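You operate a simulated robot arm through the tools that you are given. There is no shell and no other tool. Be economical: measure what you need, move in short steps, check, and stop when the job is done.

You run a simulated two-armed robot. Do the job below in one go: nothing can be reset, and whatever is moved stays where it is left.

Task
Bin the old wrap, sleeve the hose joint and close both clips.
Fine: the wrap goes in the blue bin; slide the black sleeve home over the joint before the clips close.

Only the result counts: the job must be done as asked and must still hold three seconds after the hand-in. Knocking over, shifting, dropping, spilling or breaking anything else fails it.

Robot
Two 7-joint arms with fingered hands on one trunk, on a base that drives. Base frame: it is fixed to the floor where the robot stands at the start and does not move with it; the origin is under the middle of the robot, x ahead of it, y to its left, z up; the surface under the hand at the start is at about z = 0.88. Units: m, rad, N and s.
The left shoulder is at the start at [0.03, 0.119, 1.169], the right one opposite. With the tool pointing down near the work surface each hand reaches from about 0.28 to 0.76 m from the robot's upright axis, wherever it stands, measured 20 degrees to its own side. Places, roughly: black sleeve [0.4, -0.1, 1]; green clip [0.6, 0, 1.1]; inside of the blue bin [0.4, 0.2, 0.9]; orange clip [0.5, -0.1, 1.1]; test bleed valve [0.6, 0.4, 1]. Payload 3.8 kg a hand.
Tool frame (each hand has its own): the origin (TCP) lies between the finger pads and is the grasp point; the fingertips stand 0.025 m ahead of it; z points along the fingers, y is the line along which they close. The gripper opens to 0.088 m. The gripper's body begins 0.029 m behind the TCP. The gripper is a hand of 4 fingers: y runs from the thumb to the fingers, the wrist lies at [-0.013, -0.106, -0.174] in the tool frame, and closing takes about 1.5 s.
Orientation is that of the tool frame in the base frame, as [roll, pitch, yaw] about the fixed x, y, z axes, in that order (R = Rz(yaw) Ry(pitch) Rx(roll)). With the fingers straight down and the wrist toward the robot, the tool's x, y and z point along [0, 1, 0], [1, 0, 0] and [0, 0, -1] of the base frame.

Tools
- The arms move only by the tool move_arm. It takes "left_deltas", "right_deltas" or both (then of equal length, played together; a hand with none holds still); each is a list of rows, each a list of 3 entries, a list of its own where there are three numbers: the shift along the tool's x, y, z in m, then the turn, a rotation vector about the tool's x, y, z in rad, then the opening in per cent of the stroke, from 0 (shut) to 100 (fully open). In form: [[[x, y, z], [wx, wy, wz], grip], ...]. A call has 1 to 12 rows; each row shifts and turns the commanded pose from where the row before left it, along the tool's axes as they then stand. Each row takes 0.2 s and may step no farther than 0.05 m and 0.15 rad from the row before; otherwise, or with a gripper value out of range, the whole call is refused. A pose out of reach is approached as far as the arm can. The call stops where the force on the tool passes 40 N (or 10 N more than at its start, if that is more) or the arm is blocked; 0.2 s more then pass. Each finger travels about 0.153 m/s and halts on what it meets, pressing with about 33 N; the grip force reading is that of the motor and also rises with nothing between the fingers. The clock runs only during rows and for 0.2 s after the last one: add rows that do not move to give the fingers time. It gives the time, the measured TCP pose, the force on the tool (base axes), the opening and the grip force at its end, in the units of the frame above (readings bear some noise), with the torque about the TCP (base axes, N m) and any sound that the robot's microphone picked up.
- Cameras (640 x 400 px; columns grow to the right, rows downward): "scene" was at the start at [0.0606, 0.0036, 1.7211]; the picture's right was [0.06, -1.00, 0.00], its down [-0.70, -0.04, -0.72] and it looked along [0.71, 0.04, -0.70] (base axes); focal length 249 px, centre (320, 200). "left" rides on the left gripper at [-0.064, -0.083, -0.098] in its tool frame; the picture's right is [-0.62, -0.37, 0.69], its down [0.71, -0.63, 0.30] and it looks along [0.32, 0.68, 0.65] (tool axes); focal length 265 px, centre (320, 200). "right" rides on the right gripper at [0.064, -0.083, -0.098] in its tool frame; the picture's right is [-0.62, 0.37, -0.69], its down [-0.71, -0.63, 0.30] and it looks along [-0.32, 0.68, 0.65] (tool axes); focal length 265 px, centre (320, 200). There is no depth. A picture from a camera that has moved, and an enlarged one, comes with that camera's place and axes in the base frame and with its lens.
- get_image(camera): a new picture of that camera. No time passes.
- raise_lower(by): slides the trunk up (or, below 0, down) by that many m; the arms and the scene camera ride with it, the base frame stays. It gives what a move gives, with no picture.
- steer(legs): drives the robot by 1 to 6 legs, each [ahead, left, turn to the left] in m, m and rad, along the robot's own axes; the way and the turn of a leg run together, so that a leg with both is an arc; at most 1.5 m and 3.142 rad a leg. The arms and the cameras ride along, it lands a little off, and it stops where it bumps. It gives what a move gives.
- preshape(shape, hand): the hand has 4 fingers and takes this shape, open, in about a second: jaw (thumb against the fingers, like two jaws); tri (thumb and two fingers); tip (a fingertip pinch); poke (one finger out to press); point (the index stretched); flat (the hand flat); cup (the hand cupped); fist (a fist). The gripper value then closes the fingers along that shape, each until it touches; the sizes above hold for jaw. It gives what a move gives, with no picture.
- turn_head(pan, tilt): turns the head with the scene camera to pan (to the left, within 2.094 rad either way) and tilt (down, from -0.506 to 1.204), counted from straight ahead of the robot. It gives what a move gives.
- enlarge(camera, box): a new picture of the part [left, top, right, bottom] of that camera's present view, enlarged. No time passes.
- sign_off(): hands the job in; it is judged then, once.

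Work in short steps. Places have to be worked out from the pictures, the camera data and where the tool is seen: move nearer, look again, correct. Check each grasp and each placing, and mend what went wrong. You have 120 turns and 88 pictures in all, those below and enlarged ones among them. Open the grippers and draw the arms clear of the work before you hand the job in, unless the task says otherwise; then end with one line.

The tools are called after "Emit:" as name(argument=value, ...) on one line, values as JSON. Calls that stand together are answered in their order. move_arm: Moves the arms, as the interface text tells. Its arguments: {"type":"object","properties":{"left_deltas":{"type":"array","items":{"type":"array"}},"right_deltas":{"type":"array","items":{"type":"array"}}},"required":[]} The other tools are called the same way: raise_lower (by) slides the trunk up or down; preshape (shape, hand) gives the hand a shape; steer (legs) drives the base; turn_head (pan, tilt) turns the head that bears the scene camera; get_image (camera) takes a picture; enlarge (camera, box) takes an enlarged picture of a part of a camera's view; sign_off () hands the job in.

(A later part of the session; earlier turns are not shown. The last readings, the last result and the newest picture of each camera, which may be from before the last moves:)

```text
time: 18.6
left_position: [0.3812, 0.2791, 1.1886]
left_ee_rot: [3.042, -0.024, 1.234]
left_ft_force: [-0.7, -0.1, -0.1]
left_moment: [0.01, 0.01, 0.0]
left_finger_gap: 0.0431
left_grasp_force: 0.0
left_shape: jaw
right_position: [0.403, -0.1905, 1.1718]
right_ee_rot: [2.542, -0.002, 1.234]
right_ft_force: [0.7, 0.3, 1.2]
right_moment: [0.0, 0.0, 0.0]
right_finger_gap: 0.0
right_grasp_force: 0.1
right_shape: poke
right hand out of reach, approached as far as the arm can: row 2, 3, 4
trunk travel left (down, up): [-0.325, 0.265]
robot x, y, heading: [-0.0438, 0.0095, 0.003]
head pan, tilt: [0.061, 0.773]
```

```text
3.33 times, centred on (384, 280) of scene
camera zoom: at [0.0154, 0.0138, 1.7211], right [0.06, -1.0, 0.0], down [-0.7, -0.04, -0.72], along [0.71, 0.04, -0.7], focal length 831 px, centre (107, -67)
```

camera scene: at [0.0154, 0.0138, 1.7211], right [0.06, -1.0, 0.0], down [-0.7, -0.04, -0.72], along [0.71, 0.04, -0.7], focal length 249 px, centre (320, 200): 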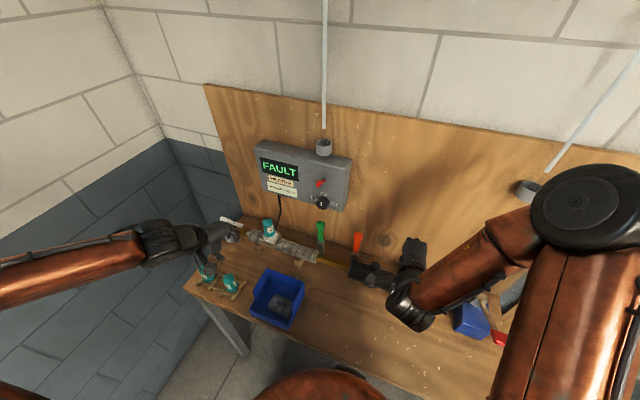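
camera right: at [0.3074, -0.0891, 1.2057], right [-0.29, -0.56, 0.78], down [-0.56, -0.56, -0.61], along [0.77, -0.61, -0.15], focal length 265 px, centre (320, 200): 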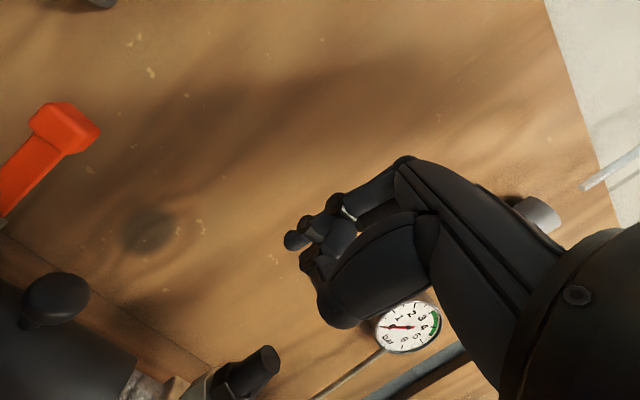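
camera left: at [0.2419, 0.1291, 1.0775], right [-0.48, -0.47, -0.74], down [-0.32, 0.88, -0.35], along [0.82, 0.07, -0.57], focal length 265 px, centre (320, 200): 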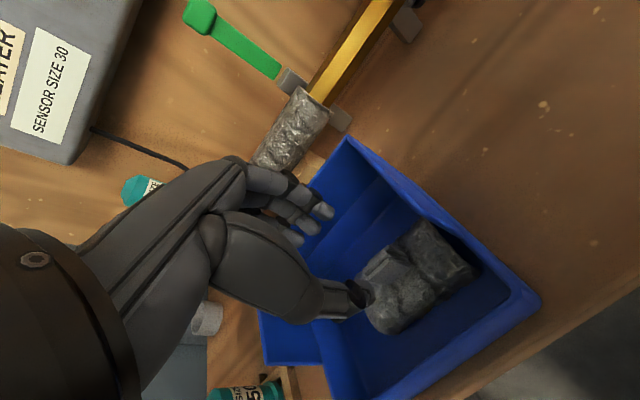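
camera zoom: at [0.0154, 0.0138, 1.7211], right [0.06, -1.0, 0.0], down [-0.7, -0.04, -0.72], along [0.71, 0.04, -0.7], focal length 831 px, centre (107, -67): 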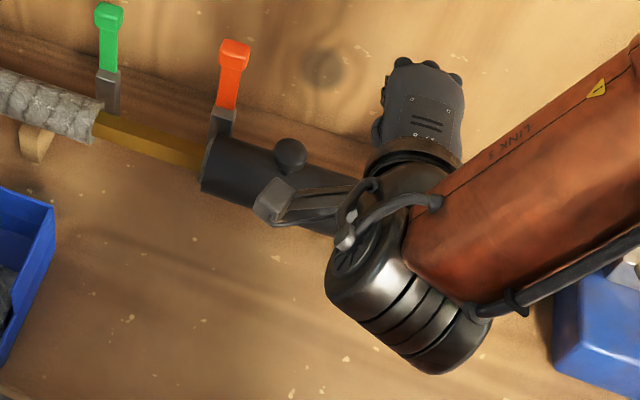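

Finger tip lies about on the tool axis, 2 cm ahead. I move to a spot 4 cm right of the knob at z≈1.06, then look.

Emit:
move_arm(right_deltas=[[[0.0, -0.015, 0.025], [0, 0, 0], 0], [[0.01, -0.015, 0.03], [0, 0, 0], 0], [[0.01, -0.01, 0.03], [0, 0, 0], 0], [[0, 0, 0.02], [0, 0, 0], 0], [[0, 0, 0], [0, 0, 0], 0]])

Emit:
get_image(camera="right")

Emit:
enlarge(camera="scene", box=[320, 220, 448, 300])

Emit:
get_image(camera="left")

```text
time: 19.8
left_position: [0.3812, 0.2776, 1.1889]
left_ee_rot: [3.042, -0.025, 1.232]
left_ft_force: [-0.6, -0.1, 0.1]
left_moment: [0.03, 0.0, 0.01]
left_finger_gap: 0.0435
left_grasp_force: 0.1
left_shape: jaw
right_position: [0.4337, -0.1808, 1.0621]
right_ee_rot: [2.54, 0.0, 1.234]
right_ft_force: [-0.1, 0.6, -0.2]
right_moment: [0.0, 0.03, -0.01]
right_finger_gap: 0.0001
right_grasp_force: 0.1
right_shape: poke
trunk travel left (down, up): [-0.325, 0.265]
robot x, y, heading: [-0.0447, 0.0118, 0.003]
head pan, tilt: [0.061, 0.773]
```

```text
47 pictures are left
camera right: at [0.3384, -0.078, 1.0951], right [-0.29, -0.56, 0.78], down [-0.56, -0.56, -0.61], along [0.77, -0.61, -0.15], focal length 265 px, centre (320, 200)
```

right: 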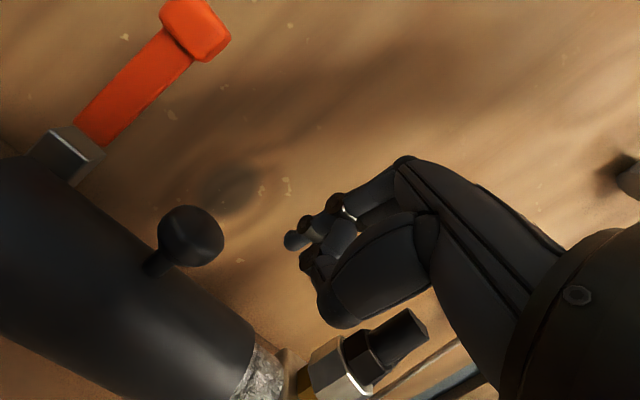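

```text
5.00 times, centred on (384, 260) of scene
camera zoom: at [0.0156, 0.0134, 1.7211], right [0.06, -1.0, 0.0], down [-0.7, -0.04, -0.72], along [0.71, 0.04, -0.7], focal length 1247 px, centre (0, -100)
```

zoom: 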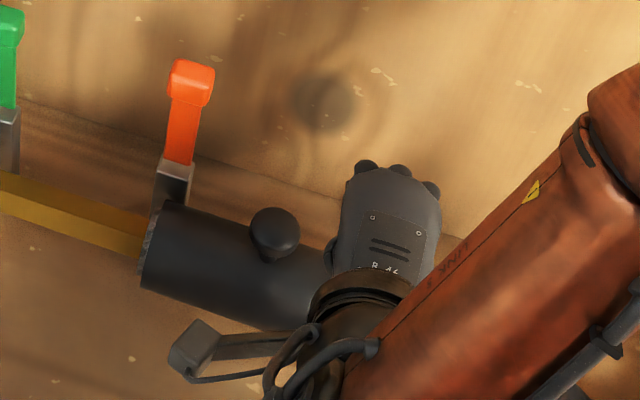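

```text
45 pictures are left
camera left: at [0.2712, 0.2469, 1.2758], right [-0.48, -0.47, -0.74], down [-0.32, 0.88, -0.35], along [0.82, 0.07, -0.57], focal length 265 px, centre (320, 200)
```

left: 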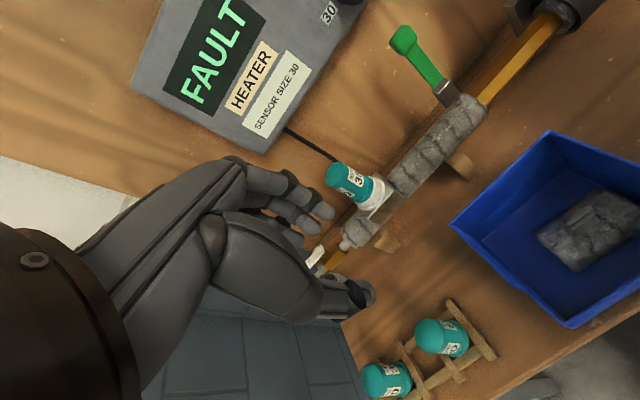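

New fix puts the knob cap at about (0.440, -0.132, 1.02), on the pipe's axis. I lower the finger to cap height beside it.

Emit:
move_arm(right_deltas=[[[0, -0.01, 0.006], [0, 0, 0], 0], [[0, -0.01, 0.006], [0, 0, 0], 0], [[0, -0.008, 0.004], [0, 0, 0], 0], [[0, 0, 0], [0, 0, 0], 0]])

Emit:
enlarge(camera="right", box=[60, 100, 380, 300])

Emit:
enlarge(camera="scene", box=[320, 220, 448, 300])

```text
time: 20.8
left_position: [0.3814, 0.2781, 1.1895]
left_ee_rot: [3.043, -0.025, 1.233]
left_ft_force: [-0.2, 0.6, -0.6]
left_moment: [0.02, 0.02, 0.03]
left_finger_gap: 0.0437
left_grasp_force: 0.0
left_shape: jaw
right_position: [0.4191, -0.1752, 1.0326]
right_ee_rot: [2.542, 0.0, 1.235]
right_ft_force: [-0.2, 0.1, -0.4]
right_moment: [0.01, -0.01, 0.0]
right_finger_gap: 0.0
right_grasp_force: 0.0
right_shape: poke
trunk travel left (down, up): [-0.325, 0.265]
robot x, y, heading: [-0.0427, 0.0082, -0.003]
head pan, tilt: [0.061, 0.773]
```

```text
2.00 times, centred on (220, 200) of right
camera zoom: at [0.325, -0.0739, 1.0658], right [-0.29, -0.56, 0.78], down [-0.56, -0.56, -0.61], along [0.77, -0.61, -0.15], focal length 531 px, centre (520, 200)
```

zoom: 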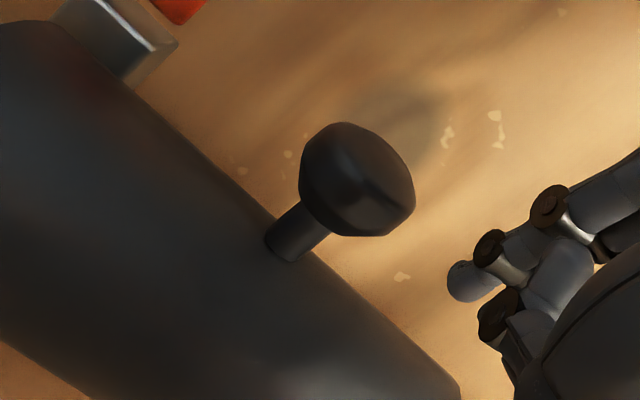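

```text
5.00 times, centred on (384, 260) of scene
camera zoom: at [0.0159, 0.0137, 1.7211], right [0.06, -1.0, 0.0], down [-0.7, -0.04, -0.72], along [0.71, 0.04, -0.7], focal length 1247 px, centre (0, -100)
```

zoom: 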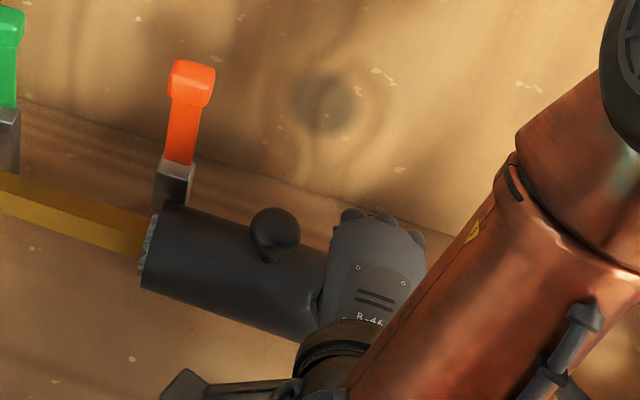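

Tip is at z≈1.017, level with the cap and about 4 cm right of it. I start pushing along the pipe.

Emit:
move_arm(right_deltas=[[[0.01, 0.003, 0.002], [0, 0, 0], 0], [[0.015, 0, 0], [0, 0, 0], 0], [[0.015, 0, 0], [0, 0, 0], 0], [[0.015, 0, 0], [0, 0, 0], 0], [[0.015, 0, 0], [0, 0, 0], 0], [[0, 0, 0], [0, 0, 0], 0]])

Emit:
enlarge(camera="right", box=[60, 100, 380, 300])

Emit:
enlarge(camera="scene", box=[290, 220, 418, 300])

```text
time: 22.2
left_position: [0.3817, 0.2797, 1.1894]
left_ee_rot: [3.043, -0.023, 1.233]
left_ft_force: [0.5, 0.6, -0.3]
left_moment: [0.0, 0.01, 0.02]
left_finger_gap: 0.0437
left_grasp_force: 0.1
left_shape: jaw
right_position: [0.4472, -0.1103, 1.0338]
right_ee_rot: [2.541, 0.0, 1.234]
right_ft_force: [-0.6, -1.1, -0.2]
right_moment: [-0.02, 0.05, 0.0]
right_finger_gap: 0.0
right_grasp_force: 0.1
right_shape: poke
trunk travel left (down, up): [-0.325, 0.265]
robot x, y, heading: [-0.0448, 0.0134, -0.0]
head pan, tilt: [0.061, 0.773]
```

```text
2.00 times, centred on (220, 200) of right
camera zoom: at [0.3515, -0.0089, 1.0685], right [-0.29, -0.56, 0.78], down [-0.56, -0.56, -0.61], along [0.77, -0.61, -0.15], focal length 531 px, centre (520, 200)
```

zoom: 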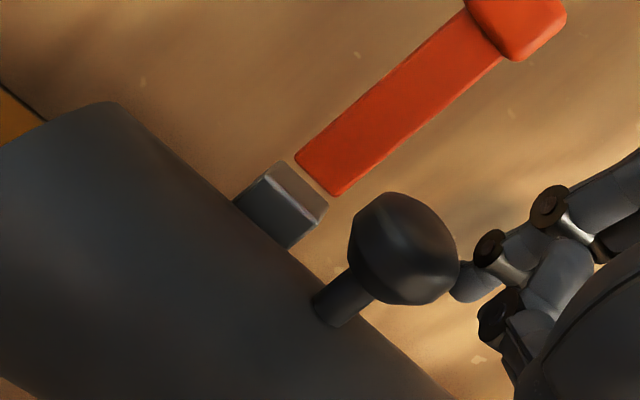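

```text
5.00 times, centred on (354, 260) of scene
camera zoom: at [0.0159, 0.0134, 1.7211], right [0.06, -1.0, 0.0], down [-0.7, -0.04, -0.72], along [0.71, 0.04, -0.7], focal length 1247 px, centre (150, -100)
```

zoom: 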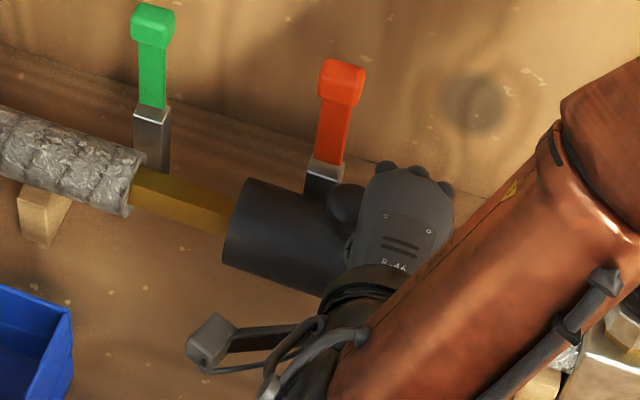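

The sleeve is sliding (moved ~4.6 cm, low force). I continue; the knuckles clear the orange lever by about 1.5 cm, so I go in small chunks.

Emit:
move_arm(right_deltas=[[[0.015, -0.0005, 0], [0, 0, 0], 0], [[0.015, -0.0005, 0], [0, 0, 0], 0], [[0.015, -0.0005, 0], [0, 0, 0], 0], [[0.01, 0, 0], [0, 0, 0], 0], [[0, 0, 0], [0, 0, 0], 0]])

Emit:
get_image(camera="right")

Emit:
enlarge(camera="scene", box=[290, 220, 418, 300])

```text
time: 23.4
left_position: [0.3801, 0.2781, 1.1882]
left_ee_rot: [3.042, -0.024, 1.234]
left_ft_force: [-0.1, 0.5, 0.2]
left_moment: [0.02, -0.02, 0.03]
left_finger_gap: 0.0439
left_grasp_force: 0.1
left_shape: jaw
right_position: [0.4642, -0.0585, 1.0325]
right_ee_rot: [2.542, 0.0, 1.234]
right_ft_force: [-0.9, -0.3, 0.9]
right_moment: [0.03, 0.04, -0.03]
right_finger_gap: 0.0
right_grasp_force: 0.1
right_shape: poke
trunk travel left (down, up): [-0.325, 0.265]
robot x, y, heading: [-0.047, 0.011, 0.005]
head pan, tilt: [0.061, 0.773]
```

```text
40 pictures are left
camera right: at [0.3684, 0.043, 1.0668], right [-0.29, -0.56, 0.78], down [-0.56, -0.56, -0.61], along [0.77, -0.61, -0.15], focal length 265 px, centre (320, 200)
```

right: 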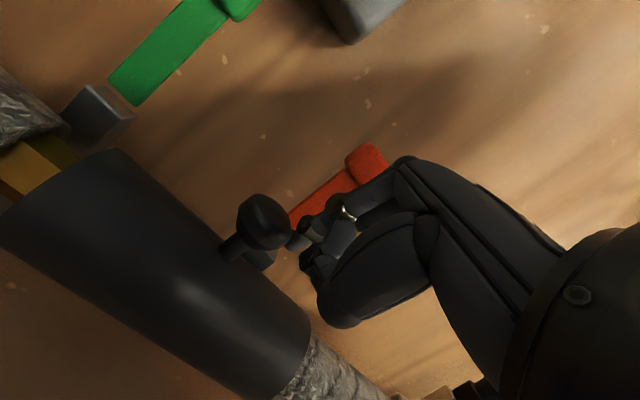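

```text
5.00 times, centred on (354, 260) of scene
camera zoom: at [0.0159, 0.0135, 1.7211], right [0.06, -1.0, 0.0], down [-0.7, -0.04, -0.72], along [0.71, 0.04, -0.7], focal length 1247 px, centre (150, -100)
```

zoom: 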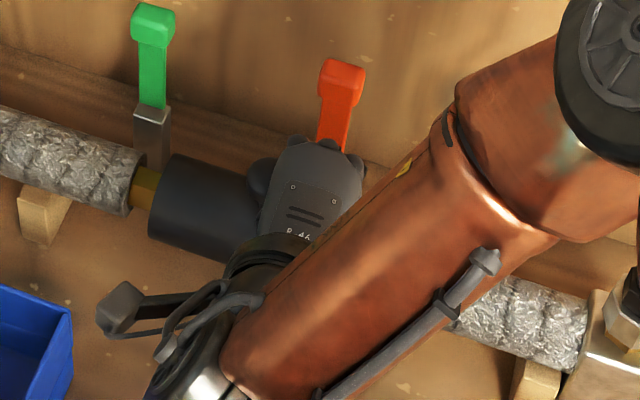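

Still clear. About 3 cm remain to centre the sleeve between the clips; continue in 1 cm steps.

Emit:
move_arm(right_deltas=[[[0.01, -0.0004, 0], [0, 0, 0], 0], [[0.01, -0.0004, 0], [0, 0, 0], 0], [[0.005, 0, 0], [0, 0, 0], 0], [[0, 0, 0], [0, 0, 0], 0]])

Emit:
enlarge(camera="scene", box=[290, 220, 418, 300])

Emit:
get_image(camera="right")

```text
time: 24.4
left_position: [0.3808, 0.2783, 1.1891]
left_ee_rot: [3.043, -0.024, 1.234]
left_ft_force: [0.1, 0.2, -0.4]
left_moment: [0.03, 0.0, -0.02]
left_finger_gap: 0.0435
left_grasp_force: 0.1
left_shape: jaw
right_position: [0.4718, -0.0351, 1.0315]
right_ee_rot: [2.542, -0.001, 1.234]
right_ft_force: [-0.3, -0.8, 1.3]
right_moment: [-0.02, -0.01, -0.04]
right_finger_gap: 0.0
right_grasp_force: 0.0
right_shape: poke
trunk travel left (down, up): [-0.325, 0.265]
robot x, y, heading: [-0.0413, 0.0103, -0.003]
head pan, tilt: [0.061, 0.773]
```

```text
5.00 times, centred on (354, 260) of scene
camera zoom: at [0.0159, 0.0136, 1.7211], right [0.06, -1.0, 0.0], down [-0.7, -0.04, -0.72], along [0.71, 0.04, -0.7], focal length 1247 px, centre (150, -100)
```

zoom: 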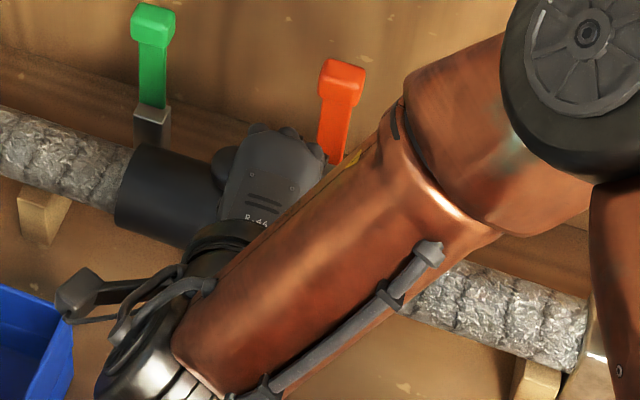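

```text
37 pictures are left
camera right: at [0.3764, 0.0667, 1.0654], right [-0.29, -0.56, 0.78], down [-0.57, -0.56, -0.61], along [0.77, -0.61, -0.15], focal length 265 px, centre (320, 200)
```

right: 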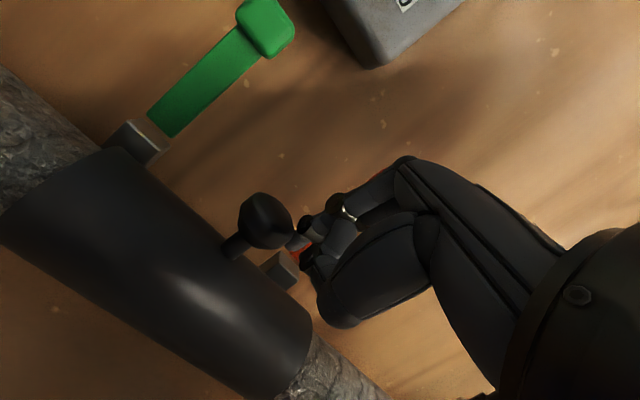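

Sleeve already overlaps the left insulation. I push 7 mm more, then draw the hand back toward the robot and up to judge symmetry between the clips.

Emit:
move_arm(right_deltas=[[[0.007, 0, 0], [0, 0, 0], 0], [[0, 0, 0], [0, 0, 0], 0], [[-0.008, 0, -0.01], [0, 0, 0], 0], [[-0.01, 0, -0.04], [0, 0, 0], 0], [[0, 0, -0.04], [0, 0, 0], 0], [[-0.03, 0, -0.03], [0, 0, 0], 0], [[-0.045, 0, 0], [0, 0, 0], 0], [[-0.045, 0, 0], [0, 0, 0], 0], [[-0.045, 0, 0], [0, 0, 0], 0], [[-0.045, 0, 0], [0, 0, 0], 0]])

Emit:
enlarge(camera="scene", box=[290, 220, 418, 300])

```text
time: 26.6
left_position: [0.3807, 0.2792, 1.1892]
left_ee_rot: [3.041, -0.024, 1.234]
left_ft_force: [0.5, 0.1, -0.4]
left_moment: [-0.03, 0.04, -0.02]
left_finger_gap: 0.0437
left_grasp_force: 0.1
left_shape: jaw
right_position: [0.3763, -0.2094, 1.1082]
right_ee_rot: [2.54, 0.0, 1.233]
right_ft_force: [-0.1, 1.1, 0.4]
right_moment: [0.01, -0.02, -0.01]
right_finger_gap: 0.0002
right_grasp_force: 0.1
right_shape: poke
right hand out of reach, approached as far as the arm can: row 8, 9, 10
trunk travel left (down, up): [-0.325, 0.265]
robot x, y, heading: [-0.045, 0.0105, 0.002]
head pan, tilt: [0.061, 0.773]
```

```text
5.00 times, centred on (354, 260) of scene
camera zoom: at [0.0157, 0.0146, 1.7211], right [0.06, -1.0, 0.0], down [-0.7, -0.04, -0.72], along [0.71, 0.04, -0.7], focal length 1247 px, centre (150, -100)
```

zoom: 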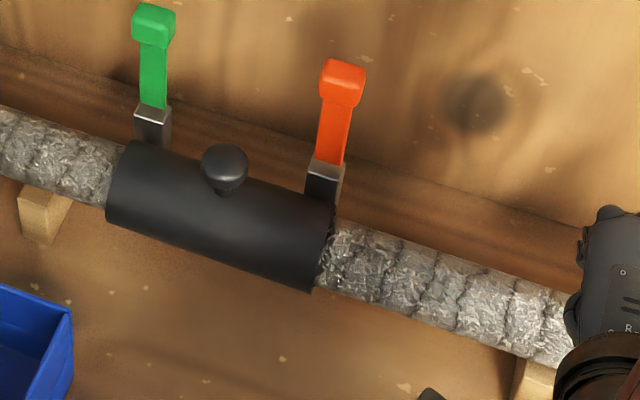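

Sleeve is centred between the clips within ~2 mm. Now the orange clip with the right hand: jaw shape, straighten the tool, raise, and hover near its head.

Emit:
preshape(hand="right", shape="jaw")

Emit:
move_arm(right_deltas=[[[0, 0.02, -0.015], [0.15, 0, 0], 80], [[0, 0.02, -0.02], [0.15, 0, 0], 80], [[0, 0.01, -0.03], [0.15, 0, 0], 80], [[0, 0.01, -0.03], [0.15, 0, 0], 80], [[0.045, 0, 0], [0, 0, 0], 80], [[0.045, 0, 0], [0, 0, 0], 80], [[0.04, 0.02, 0], [0, 0, 0], 80], [[0, 0, 0], [0, 0, 0], 80]])

Emit:
get_image(camera="right")

Emit:
enlarge(camera="scene", box=[290, 200, 418, 280])

```text
time: 27.5
left_position: [0.3819, 0.2779, 1.1885]
left_ee_rot: [3.041, -0.023, 1.232]
left_ft_force: [0.9, 0.7, 0.3]
left_moment: [-0.02, -0.02, 0.0]
left_finger_gap: 0.0437
left_grasp_force: 0.0
left_shape: jaw
right_position: [0.3769, -0.2098, 1.1074]
right_ee_rot: [2.543, 0.001, 1.23]
right_ft_force: [0.2, 0.2, -0.4]
right_moment: [0.02, 0.02, -0.01]
right_finger_gap: 0.0878
right_grasp_force: 0.1
right_shape: jaw
trunk travel left (down, up): [-0.325, 0.265]
robot x, y, heading: [-0.0444, 0.0116, -0.001]
head pan, tilt: [0.061, 0.773]
```

```text
time: 29.3
left_position: [0.38, 0.2773, 1.1893]
left_ee_rot: [3.042, -0.026, 1.234]
left_ft_force: [-0.6, -0.2, 0.5]
left_moment: [-0.03, -0.03, -0.03]
left_finger_gap: 0.0438
left_grasp_force: 0.1
left_shape: jaw
right_position: [0.4612, -0.1042, 1.2194]
right_ee_rot: [-3.14, 0.002, 1.234]
right_ft_force: [-0.4, -0.6, 0.4]
right_moment: [0.0, 0.04, 0.02]
right_finger_gap: 0.0706
right_grasp_force: 0.0
right_shape: jaw
trunk travel left (down, up): [-0.325, 0.265]
robot x, y, heading: [-0.0432, 0.0081, 0.002]
head pan, tilt: [0.061, 0.773]
```

```text
35 pictures are left
camera right: at [0.4059, -0.0166, 1.3169], right [0.14, -0.71, 0.69], down [-0.83, -0.47, -0.3], along [0.54, -0.53, -0.65], focal length 265 px, centre (320, 200)
```

right: 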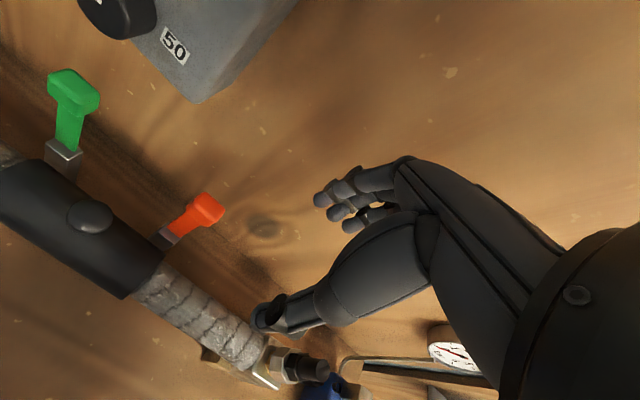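

```text
5.00 times, centred on (354, 240) of scene
camera zoom: at [0.0149, 0.0133, 1.7211], right [0.06, -1.0, 0.0], down [-0.7, -0.04, -0.72], along [0.71, 0.04, -0.7], focal length 1247 px, centre (150, 0)
```

zoom: 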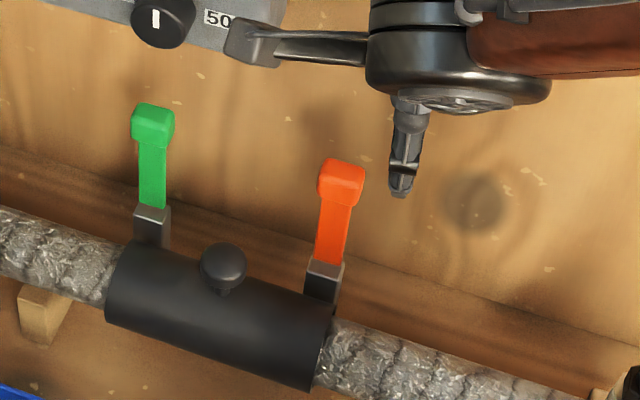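

Orange head ≈ (0.507, -0.081, 1.085). Hover the open jaw directly above it.

Emit:
move_arm(right_deltas=[[[0.017, 0.02, 0.02], [0, 0, 0], 80], [[0.012, 0.02, 0.02], [0, 0, 0], 80], [[0, 0, 0.02], [0, 0, 0], 80], [[0, 0, 0], [0, 0, 0], 80]])

Emit:
get_image(camera="right")

Emit:
enlarge(camera="left", box=[320, 0, 640, 200])

```text
time: 30.3
left_position: [0.3815, 0.2783, 1.1874]
left_ee_rot: [3.042, -0.025, 1.233]
left_ft_force: [0.0, 1.2, -0.1]
left_moment: [0.01, -0.05, -0.03]
left_finger_gap: 0.0435
left_grasp_force: 0.0
left_shape: jaw
right_position: [0.5104, -0.089, 1.1587]
right_ee_rot: [3.141, -0.001, 1.233]
right_ft_force: [0.9, 0.9, 0.0]
right_moment: [0.01, 0.02, 0.02]
right_finger_gap: 0.0704
right_grasp_force: 0.0
right_shape: jaw
trunk travel left (down, up): [-0.325, 0.265]
robot x, y, heading: [-0.0445, 0.0112, 0.005]
head pan, tilt: [0.061, 0.773]
```

```text
33 pictures are left
camera right: at [0.4532, -0.0005, 1.2569], right [0.14, -0.71, 0.69], down [-0.83, -0.47, -0.3], along [0.54, -0.53, -0.65], focal length 265 px, centre (320, 200)
```

right: 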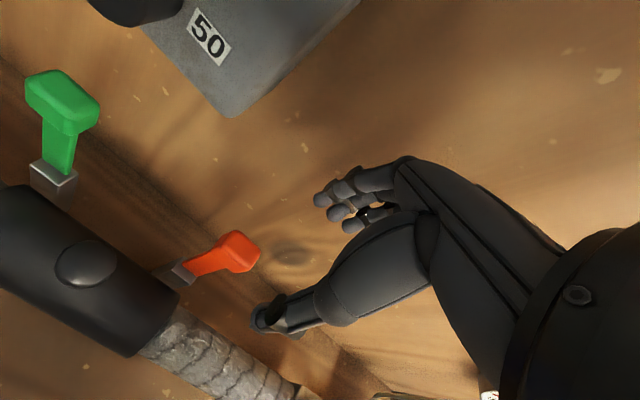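

```text
2.00 times, centred on (480, 100) of left
camera zoom: at [0.2715, 0.2472, 1.2757], right [-0.48, -0.47, -0.74], down [-0.32, 0.88, -0.35], along [0.82, 0.07, -0.57], focal length 531 px, centre (0, 400)
```

zoom: 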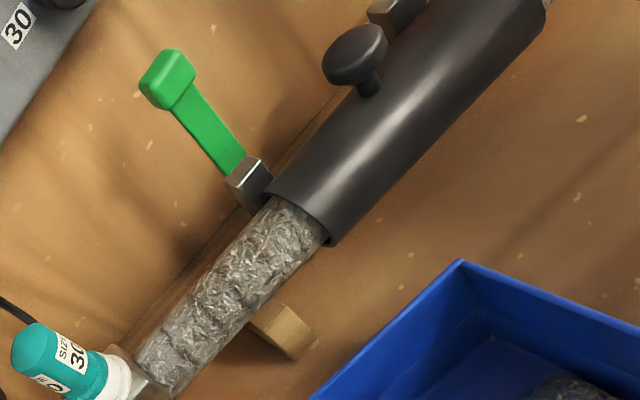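

Head position refined to (0.513, -0.073, 1.085). I shift 9 mm along and descend so the jaws straddle the head.

Emit:
move_arm(right_deltas=[[[0.009, 0, 0.015], [0, 0, 0], 80], [[0, 0, 0.02], [0, 0, 0], 80], [[0, 0, 0.02], [0, 0, 0], 80], [[0, 0, 0], [0, 0, 0], 80]])

Emit:
get_image(camera="right")

```text
time: 31.3
left_position: [0.3812, 0.279, 1.1883]
left_ee_rot: [3.042, -0.024, 1.233]
left_ft_force: [-0.3, 0.0, 0.3]
left_moment: [0.01, 0.02, -0.02]
left_finger_gap: 0.0437
left_grasp_force: 0.0
left_shape: jaw
right_position: [0.5129, -0.0801, 1.1044]
right_ee_rot: [3.141, 0.0, 1.234]
right_ft_force: [-0.1, 0.4, 1.0]
right_moment: [-0.02, 0.05, -0.01]
right_finger_gap: 0.0707
right_grasp_force: 0.1
right_shape: jaw
trunk travel left (down, up): [-0.325, 0.265]
robot x, y, heading: [-0.0475, 0.007, -0.001]
head pan, tilt: [0.061, 0.773]
```

```text
31 pictures are left
camera right: at [0.456, 0.0079, 1.2024], right [0.14, -0.71, 0.69], down [-0.83, -0.47, -0.3], along [0.54, -0.53, -0.65], focal length 265 px, centre (320, 200)
```

right: 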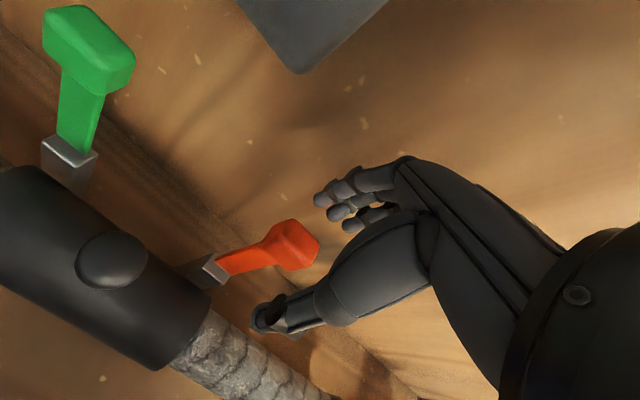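

Head is between the jaws. I lower slightly, close loosely around it, and pull toward the robot.

Emit:
move_arm(right_deltas=[[[0, 0, 0.01], [0, 0, 0], 80], [[0, 0, 0], [0, 0, 0], 45], [[0, 0, 0], [0, 0, 0], 45], [[0, -0.01, 0], [0, 0, 0], 45], [[0, -0.01, 0.003], [0, 0, 0], 45], [[0, -0.01, 0.006], [0, 0, 0], 45], [[0, 0, 0], [0, 0, 0], 45]])

Emit:
get_image(camera="right")

```text
time: 32.9
left_position: [0.3815, 0.2781, 1.1879]
left_ee_rot: [3.041, -0.025, 1.232]
left_ft_force: [-0.1, -1.0, 0.0]
left_moment: [0.01, -0.01, 0.0]
left_finger_gap: 0.0438
left_grasp_force: 0.1
left_shape: jaw
right_position: [0.4857, -0.0701, 1.0856]
right_ee_rot: [-3.141, 0.0, 1.235]
right_ft_force: [0.4, 0.8, -0.3]
right_moment: [0.03, -0.01, 0.04]
right_finger_gap: 0.0401
right_grasp_force: 0.0
right_shape: jaw
trunk travel left (down, up): [-0.325, 0.265]
robot x, y, heading: [-0.0401, 0.0105, -0.003]
head pan, tilt: [0.061, 0.773]
```

```text
30 pictures are left
camera right: at [0.4289, 0.0181, 1.1833], right [0.14, -0.71, 0.69], down [-0.83, -0.47, -0.3], along [0.54, -0.53, -0.65], focal length 265 px, centre (320, 200)
```

right: 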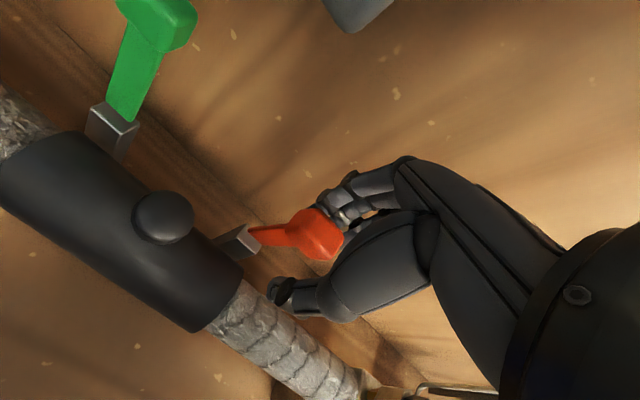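

The fingers are against the head. Check in the scene view whether the lever is tilting.

Emit:
enlarge(camera="scene", box=[290, 200, 418, 280])

Emit:
enlarge(camera="right", box=[200, 150, 440, 350])

```text
5.00 times, centred on (354, 240) of scene
camera zoom: at [0.016, 0.0138, 1.7211], right [0.06, -1.0, 0.0], down [-0.7, -0.04, -0.72], along [0.71, 0.04, -0.7], focal length 1247 px, centre (150, 0)
```

zoom: 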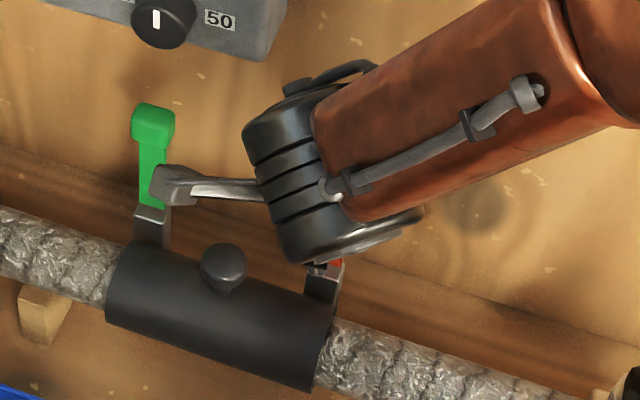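

```text
2.00 times, centred on (320, 250) of right
camera zoom: at [0.4289, 0.0181, 1.1833], right [0.14, -0.71, 0.69], down [-0.83, -0.47, -0.3], along [0.54, -0.53, -0.65], focal length 531 px, centre (320, 100)
```

zoom: 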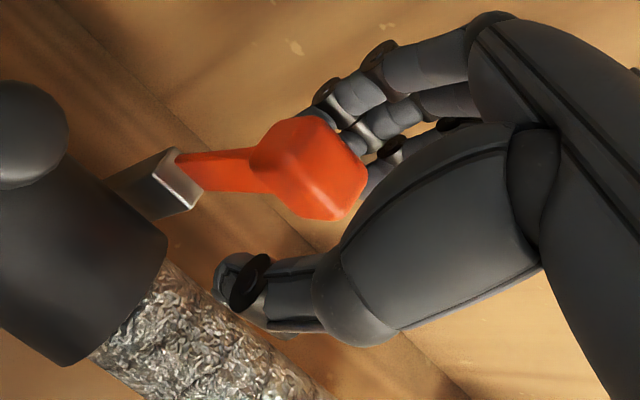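

Fingers just engage behind the head. Continue pulling in an arc toward the robot and down.

Emit:
move_arm(right_deltas=[[[0, -0.01, 0.001], [0, 0, 0], 45], [[0, -0.01, 0.002], [0, 0, 0], 45], [[0, -0.01, 0.003], [0, 0, 0], 45], [[0, -0.01, 0.004], [0, 0, 0], 45], [[0, 0, 0], [0, 0, 0], 45]])

Emit:
enlarge(camera="right", box=[200, 150, 440, 350])

```text
time: 34.1
left_position: [0.3811, 0.2792, 1.1888]
left_ee_rot: [3.041, -0.024, 1.233]
left_ft_force: [-0.5, 1.2, 0.0]
left_moment: [0.02, 0.0, -0.01]
left_finger_gap: 0.0436
left_grasp_force: 0.1
left_shape: jaw
right_position: [0.4465, -0.0569, 1.0747]
right_ee_rot: [-3.14, 0.0, 1.234]
right_ft_force: [0.4, 0.0, -0.8]
right_moment: [0.01, -0.01, -0.01]
right_finger_gap: 0.0395
right_grasp_force: 0.1
right_shape: jaw
trunk travel left (down, up): [-0.325, 0.265]
robot x, y, heading: [-0.0452, 0.0088, 0.001]
head pan, tilt: [0.061, 0.773]
```

```text
2.00 times, centred on (320, 250) of right
camera zoom: at [0.3906, 0.0309, 1.1731], right [0.14, -0.71, 0.69], down [-0.83, -0.47, -0.3], along [0.54, -0.53, -0.65], focal length 531 px, centre (320, 100)
```

zoom: 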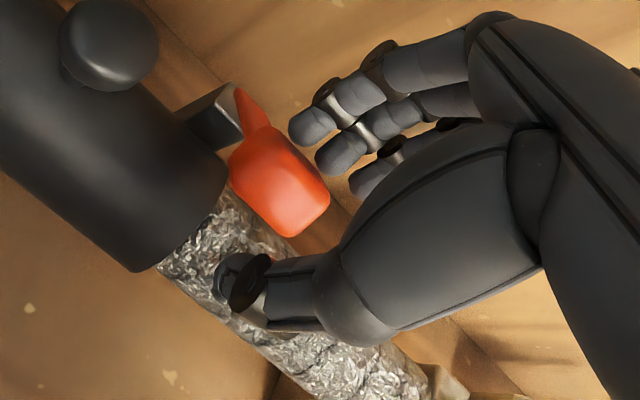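

The lever swings forward. Continue the arc, more downward now.

Emit:
move_arm(right_deltas=[[[0, -0.008, 0.006], [0, 0, 0], 45], [[0, -0.008, 0.008], [0, 0, 0], 45], [[0, -0.006, 0.01], [0, 0, 0], 45], [[0, 0, 0], [0, 0, 0], 45]])

Emit:
enlarge(camera="right", box=[160, 150, 400, 350])

```text
time: 35.1
left_position: [0.3806, 0.2789, 1.1883]
left_ee_rot: [3.042, -0.026, 1.232]
left_ft_force: [0.5, 0.0, -0.7]
left_moment: [0.03, -0.02, -0.02]
left_finger_gap: 0.0437
left_grasp_force: 0.1
left_shape: jaw
right_position: [0.4256, -0.0517, 1.0521]
right_ee_rot: [-3.14, -0.001, 1.235]
right_ft_force: [0.1, -0.4, 0.3]
right_moment: [0.01, 0.01, -0.02]
right_finger_gap: 0.0401
right_grasp_force: 0.1
right_shape: jaw
trunk travel left (down, up): [-0.325, 0.265]
robot x, y, heading: [-0.0461, 0.0114, 0.002]
head pan, tilt: [0.061, 0.773]
```

```text
2.00 times, centred on (280, 250) of right
camera zoom: at [0.3703, 0.0379, 1.1492], right [0.14, -0.71, 0.69], down [-0.83, -0.47, -0.3], along [0.54, -0.53, -0.65], focal length 531 px, centre (400, 100)
```

zoom: 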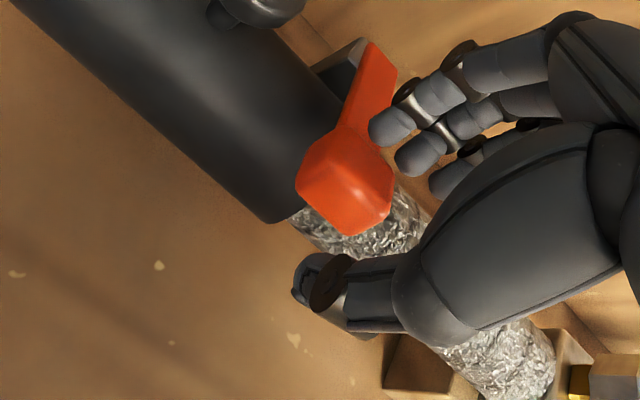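

Lever is ~70° over. I lift, close the fingers, and will press the head down from above.

Emit:
move_arm(right_deltas=[[[0, 0.005, 0], [0, 0, 0], 60], [[0, 0, -0.03], [0, 0, 0], 60], [[0, 0, -0.03], [0, 0, 0], 30], [[0, 0, 0], [0, 0, 0], 0], [[0, 0, 0], [0, 0, 0], 0], [[0, 0, 0], [0, 0, 0], 0]])

Emit:
get_image(camera="right")

Emit:
enlarge(camera="left", box=[400, 0, 640, 150])

```text
time: 36.5
left_position: [0.3804, 0.2782, 1.189]
left_ee_rot: [3.042, -0.024, 1.232]
left_ft_force: [-0.1, 0.3, 0.3]
left_moment: [-0.01, 0.04, 0.0]
left_finger_gap: 0.0435
left_grasp_force: 0.1
left_shape: jaw
right_position: [0.4293, -0.0522, 1.1117]
right_ee_rot: [3.141, 0.003, 1.234]
right_ft_force: [-0.3, -0.7, 0.6]
right_moment: [0.02, 0.0, 0.01]
right_finger_gap: 0.0
right_grasp_force: 33.6
right_shape: jaw
trunk travel left (down, up): [-0.325, 0.265]
robot x, y, heading: [-0.0455, 0.0097, 0.002]
head pan, tilt: [0.061, 0.773]
```

```text
25 pictures are left
camera right: at [0.3727, 0.0367, 1.2084], right [0.14, -0.71, 0.69], down [-0.83, -0.47, -0.3], along [0.54, -0.53, -0.65], focal length 265 px, centre (320, 200)
```

right: 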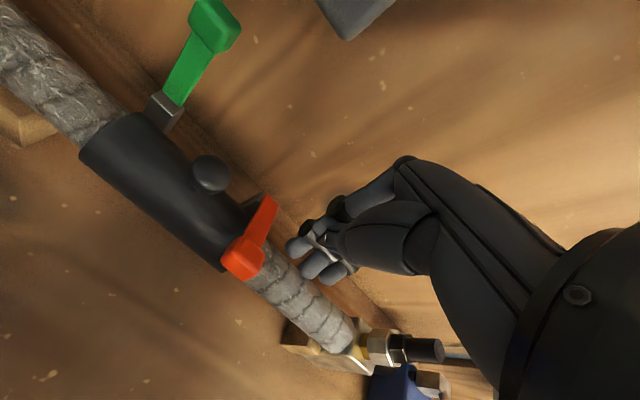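

```text
2.67 times, centred on (520, 75) of left
camera zoom: at [0.2716, 0.2472, 1.2757], right [-0.48, -0.47, -0.74], down [-0.32, 0.88, -0.35], along [0.82, 0.07, -0.57], focal length 708 px, centre (-213, 533)
```

zoom: 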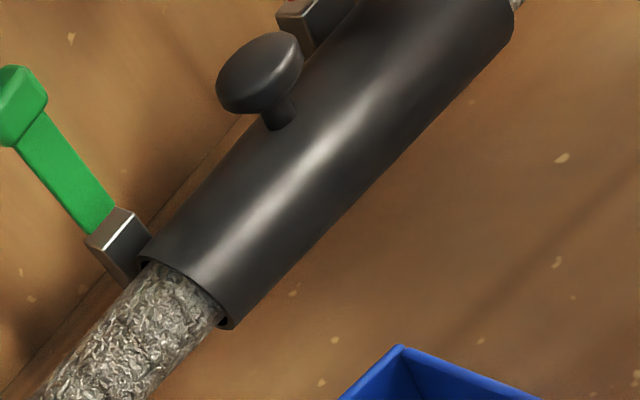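

Head rests at about (0.434, -0.046, 1.03). I align the closed fingertips over it and press down.

Emit:
move_arm(right_deltas=[[[0.007, 0.003, 0.02], [0, 0, 0], 0], [[0, 0, 0.02], [0, 0, 0], 0], [[0, 0, 0.01], [0, 0, 0], 0], [[0, 0, 0.01], [0, 0, 0], 0], [[0, 0, 0.01], [0, 0, 0], 0], [[0, 0, 0.01], [0, 0, 0], 0]])

Emit:
get_image(camera="right")

```text
time: 37.9
left_position: [0.3812, 0.2777, 1.1889]
left_ee_rot: [3.043, -0.024, 1.233]
left_ft_force: [0.5, 0.9, -0.3]
left_moment: [0.01, 0.01, 0.02]
left_finger_gap: 0.0438
left_grasp_force: 0.1
left_shape: jaw
right_position: [0.4349, -0.0477, 1.0309]
right_ee_rot: [3.141, 0.001, 1.235]
right_ft_force: [-0.1, 0.7, -0.8]
right_moment: [0.02, 0.01, 0.0]
right_finger_gap: 0.0001
right_grasp_force: 32.7
right_shape: jaw
trunk travel left (down, up): [-0.325, 0.265]
robot x, y, heading: [-0.0451, 0.0113, -0.002]
head pan, tilt: [0.061, 0.773]
```

```text
23 pictures are left
camera right: at [0.3791, 0.0406, 1.1284], right [0.14, -0.71, 0.69], down [-0.83, -0.47, -0.3], along [0.54, -0.53, -0.65], focal length 265 px, centre (320, 200)
```

right: 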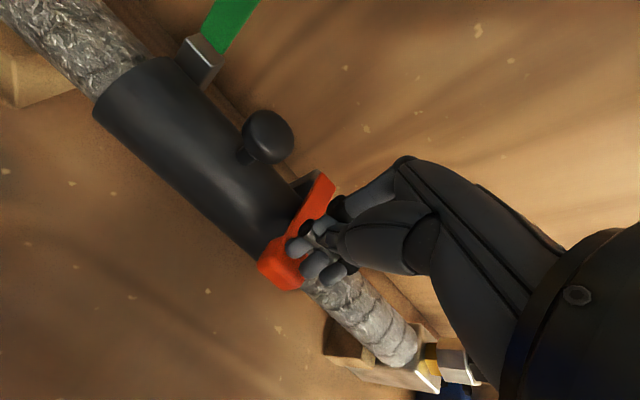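

The fingertips are on the lever near the head with almost no force; keep pressing down in small steps.

Emit:
move_arm(right_deltas=[[[0, -0.002, 0.008], [0, 0, 0], 0], [[0, -0.002, 0.008], [0, 0, 0], 0], [[0, 0, 0.008], [0, 0, 0], 0], [[0, 0, 0.006], [0, 0, 0], 0], [[0, 0, 0.006], [0, 0, 0], 0]])

Emit:
enlarge(camera="right", box=[160, 120, 400, 320])

```text
time: 38.5
left_position: [0.3801, 0.2773, 1.1886]
left_ee_rot: [3.039, -0.027, 1.233]
left_ft_force: [0.3, 0.7, -0.1]
left_moment: [0.0, 0.02, 0.01]
left_finger_gap: 0.0438
left_grasp_force: 0.2
left_shape: jaw
right_position: [0.4401, -0.0473, 1.0253]
right_ee_rot: [3.115, -0.007, 1.226]
right_ft_force: [-0.9, -4.7, 19.4]
right_moment: [-0.05, 0.12, 0.01]
right_finger_gap: 0.0002
right_grasp_force: 33.2
right_shape: jaw
trunk travel left (down, up): [-0.325, 0.265]
robot x, y, heading: [-0.0458, 0.0135, 0.003]
head pan, tilt: [0.061, 0.773]
stopped in row 2 (right hand): the force on the tool passed its limit at 47 N (the readings are from after the stop); the commanded pose is now the measured one
```

```text
2.00 times, centred on (280, 220) of right
camera zoom: at [0.3813, 0.0416, 1.1209], right [0.12, -0.71, 0.7], down [-0.83, -0.46, -0.33], along [0.55, -0.54, -0.64], focal length 531 px, centre (400, 160)
```

zoom: 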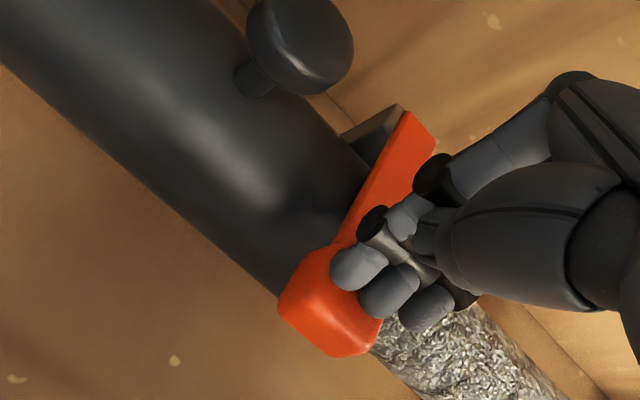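

Pressed with 47 N. I lift off to the right and inspect the lever.

Emit:
move_arm(right_deltas=[[[0, 0, -0.03], [0, 0, 0], 0], [[0, 0, -0.04], [0, 0, 0], 0], [[0, -0.02, -0.04], [0, 0, 0], 0], [[-0.045, 0, 0], [0, 0, 0], 0], [[-0.045, 0, 0], [0, 0, 0], 0], [[-0.045, 0, 0], [0, 0, 0], 0]])

Emit:
enlarge(camera="scene", box=[290, 220, 418, 300])

Emit:
enlarge(camera="right", box=[0, 120, 320, 400])

```text
time: 39.9
left_position: [0.3804, 0.2773, 1.1891]
left_ee_rot: [3.041, -0.026, 1.234]
left_ft_force: [-0.9, -0.3, 0.6]
left_moment: [0.02, -0.01, 0.0]
left_finger_gap: 0.0437
left_grasp_force: 0.0
left_shape: jaw
right_position: [0.3716, -0.1687, 1.1316]
right_ee_rot: [3.123, -0.006, 1.23]
right_ft_force: [0.2, 0.0, 0.3]
right_moment: [0.0, 0.03, -0.02]
right_finger_gap: 0.0
right_grasp_force: 32.9
right_shape: jaw
trunk travel left (down, up): [-0.325, 0.265]
robot x, y, heading: [-0.0443, 0.0088, 0.001]
head pan, tilt: [0.061, 0.773]
```

```text
5.00 times, centred on (354, 260) of scene
camera zoom: at [0.015, 0.0121, 1.7211], right [0.06, -1.0, 0.0], down [-0.7, -0.04, -0.72], along [0.71, 0.04, -0.7], focal length 1247 px, centre (150, -100)
```

zoom: 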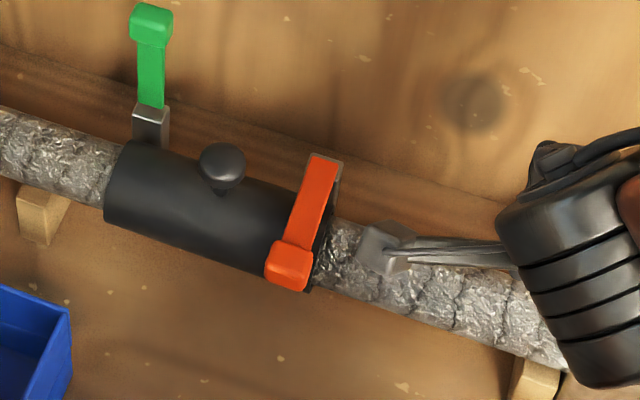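

```text
1.43 times, centred on (160, 260) of right
camera zoom: at [0.3135, -0.0802, 1.2271], right [0.12, -0.71, 0.7], down [-0.83, -0.46, -0.32], along [0.55, -0.54, -0.64], focal length 379 px, centre (549, 114)
```

zoom: 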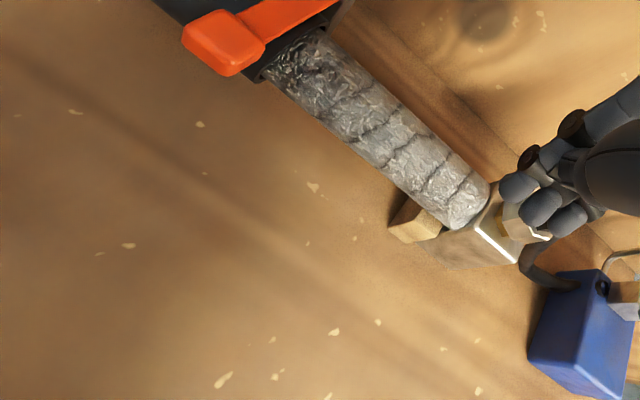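

The orange lever now lies flat across the sleeve end. For green, the control box overhangs behind it (front ≈ 7 cm behind the axis, bottom z≈1.14), so the left hand must come diagonally, tilted ~0.45. I move to the start pose on that line.

Emit:
move_arm(left_deltas=[[[0, 0.045, 0], [0, 0, 0], 75], [[0, 0.04, 0], [0, 0, 0], 75], [[-0.03, 0.03, 0], [0, 0, 0], 75], [[-0.03, 0.03, 0], [0, 0, 0], 75], [[-0.035, 0.02, 0], [0, 0, 0], 75], [[-0.035, 0.01, 0], [0, 0, 0], 75], [[-0.033, 0, 0], [-0.15, 0, 0], 75], [[0, 0, 0], [-0.15, 0, 0], 75], [[0, 0, 0], [-0.05, 0, 0], 75], [[0, 0, 0], [0, 0, 0], 75]])

Emit:
get_image(camera="left")

```text
time: 42.1
left_position: [0.4913, 0.0664, 1.2017]
left_ee_rot: [2.691, -0.026, 1.233]
left_ft_force: [0.5, 0.0, -1.0]
left_moment: [0.02, -0.03, -0.02]
left_finger_gap: 0.0657
left_grasp_force: 0.0
left_shape: jaw
right_position: [0.3727, -0.169, 1.1306]
right_ee_rot: [3.122, -0.006, 1.229]
right_ft_force: [0.3, -0.5, 0.3]
right_moment: [-0.01, -0.03, -0.01]
right_finger_gap: 0.0
right_grasp_force: 33.2
right_shape: jaw
trunk travel left (down, up): [-0.325, 0.265]
robot x, y, heading: [-0.0435, 0.0076, -0.001]
head pan, tilt: [0.061, 0.773]
```

```text
19 pictures are left
camera left: at [0.359, 0.0439, 1.2523], right [-0.23, -0.56, -0.8], down [-0.17, 0.83, -0.53], along [0.96, 0.01, -0.28], focal length 265 px, centre (320, 200)
```

left: 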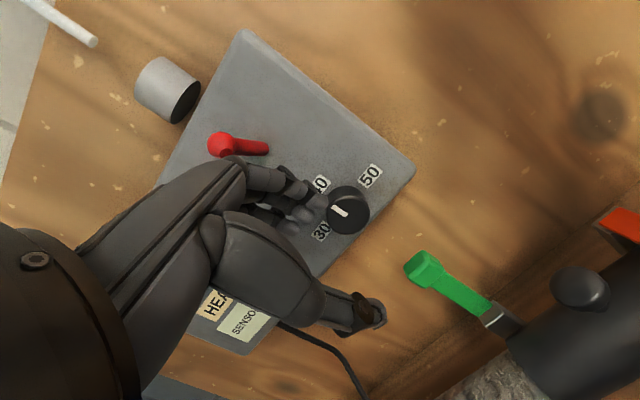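

Current pose lies right on the approach line and the head reads (0.548, 0.045). Advance 8 cm along the tool axis, then look.

Emit:
move_arm(left_deltas=[[[-0.002, 0, 0.03], [0, 0, 0], 75], [[0, 0, 0.03], [0, 0, 0], 75], [[0, 0, 0.02], [0, 0, 0], 75], [[0, 0, 0], [0, 0, 0], 75]])

Emit:
enlarge(camera="left", box=[200, 120, 520, 360])

```text
time: 43.1
left_position: [0.521, 0.0558, 1.1293]
left_ee_rot: [2.691, -0.026, 1.232]
left_ft_force: [-17.0, 6.4, 0.4]
left_moment: [-0.13, -0.41, 0.15]
left_finger_gap: 0.0607
left_grasp_force: 0.0
left_shape: jaw
right_position: [0.3712, -0.1665, 1.1314]
right_ee_rot: [3.12, -0.007, 1.229]
right_ft_force: [0.4, 0.7, 0.2]
right_moment: [0.04, -0.02, 0.03]
right_finger_gap: 0.0
right_grasp_force: 33.0
right_shape: jaw
trunk travel left (down, up): [-0.325, 0.265]
robot x, y, heading: [-0.0443, 0.0116, 0.003]
head pan, tilt: [0.061, 0.773]
```

```text
1.67 times, centred on (360, 240) of left
camera zoom: at [0.3883, 0.0346, 1.1801], right [-0.23, -0.56, -0.8], down [-0.17, 0.83, -0.53], along [0.96, 0.01, -0.28], focal length 442 px, centre (253, 133)
```

zoom: 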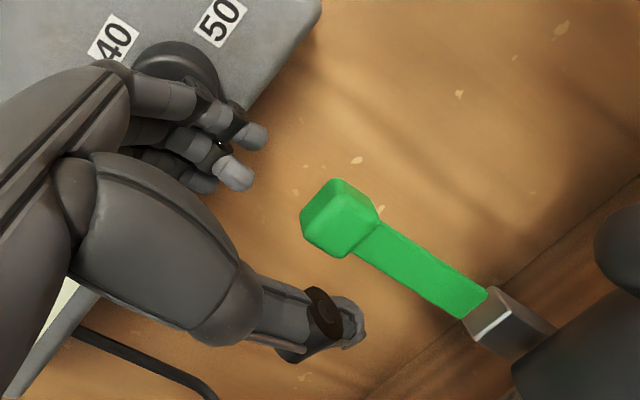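

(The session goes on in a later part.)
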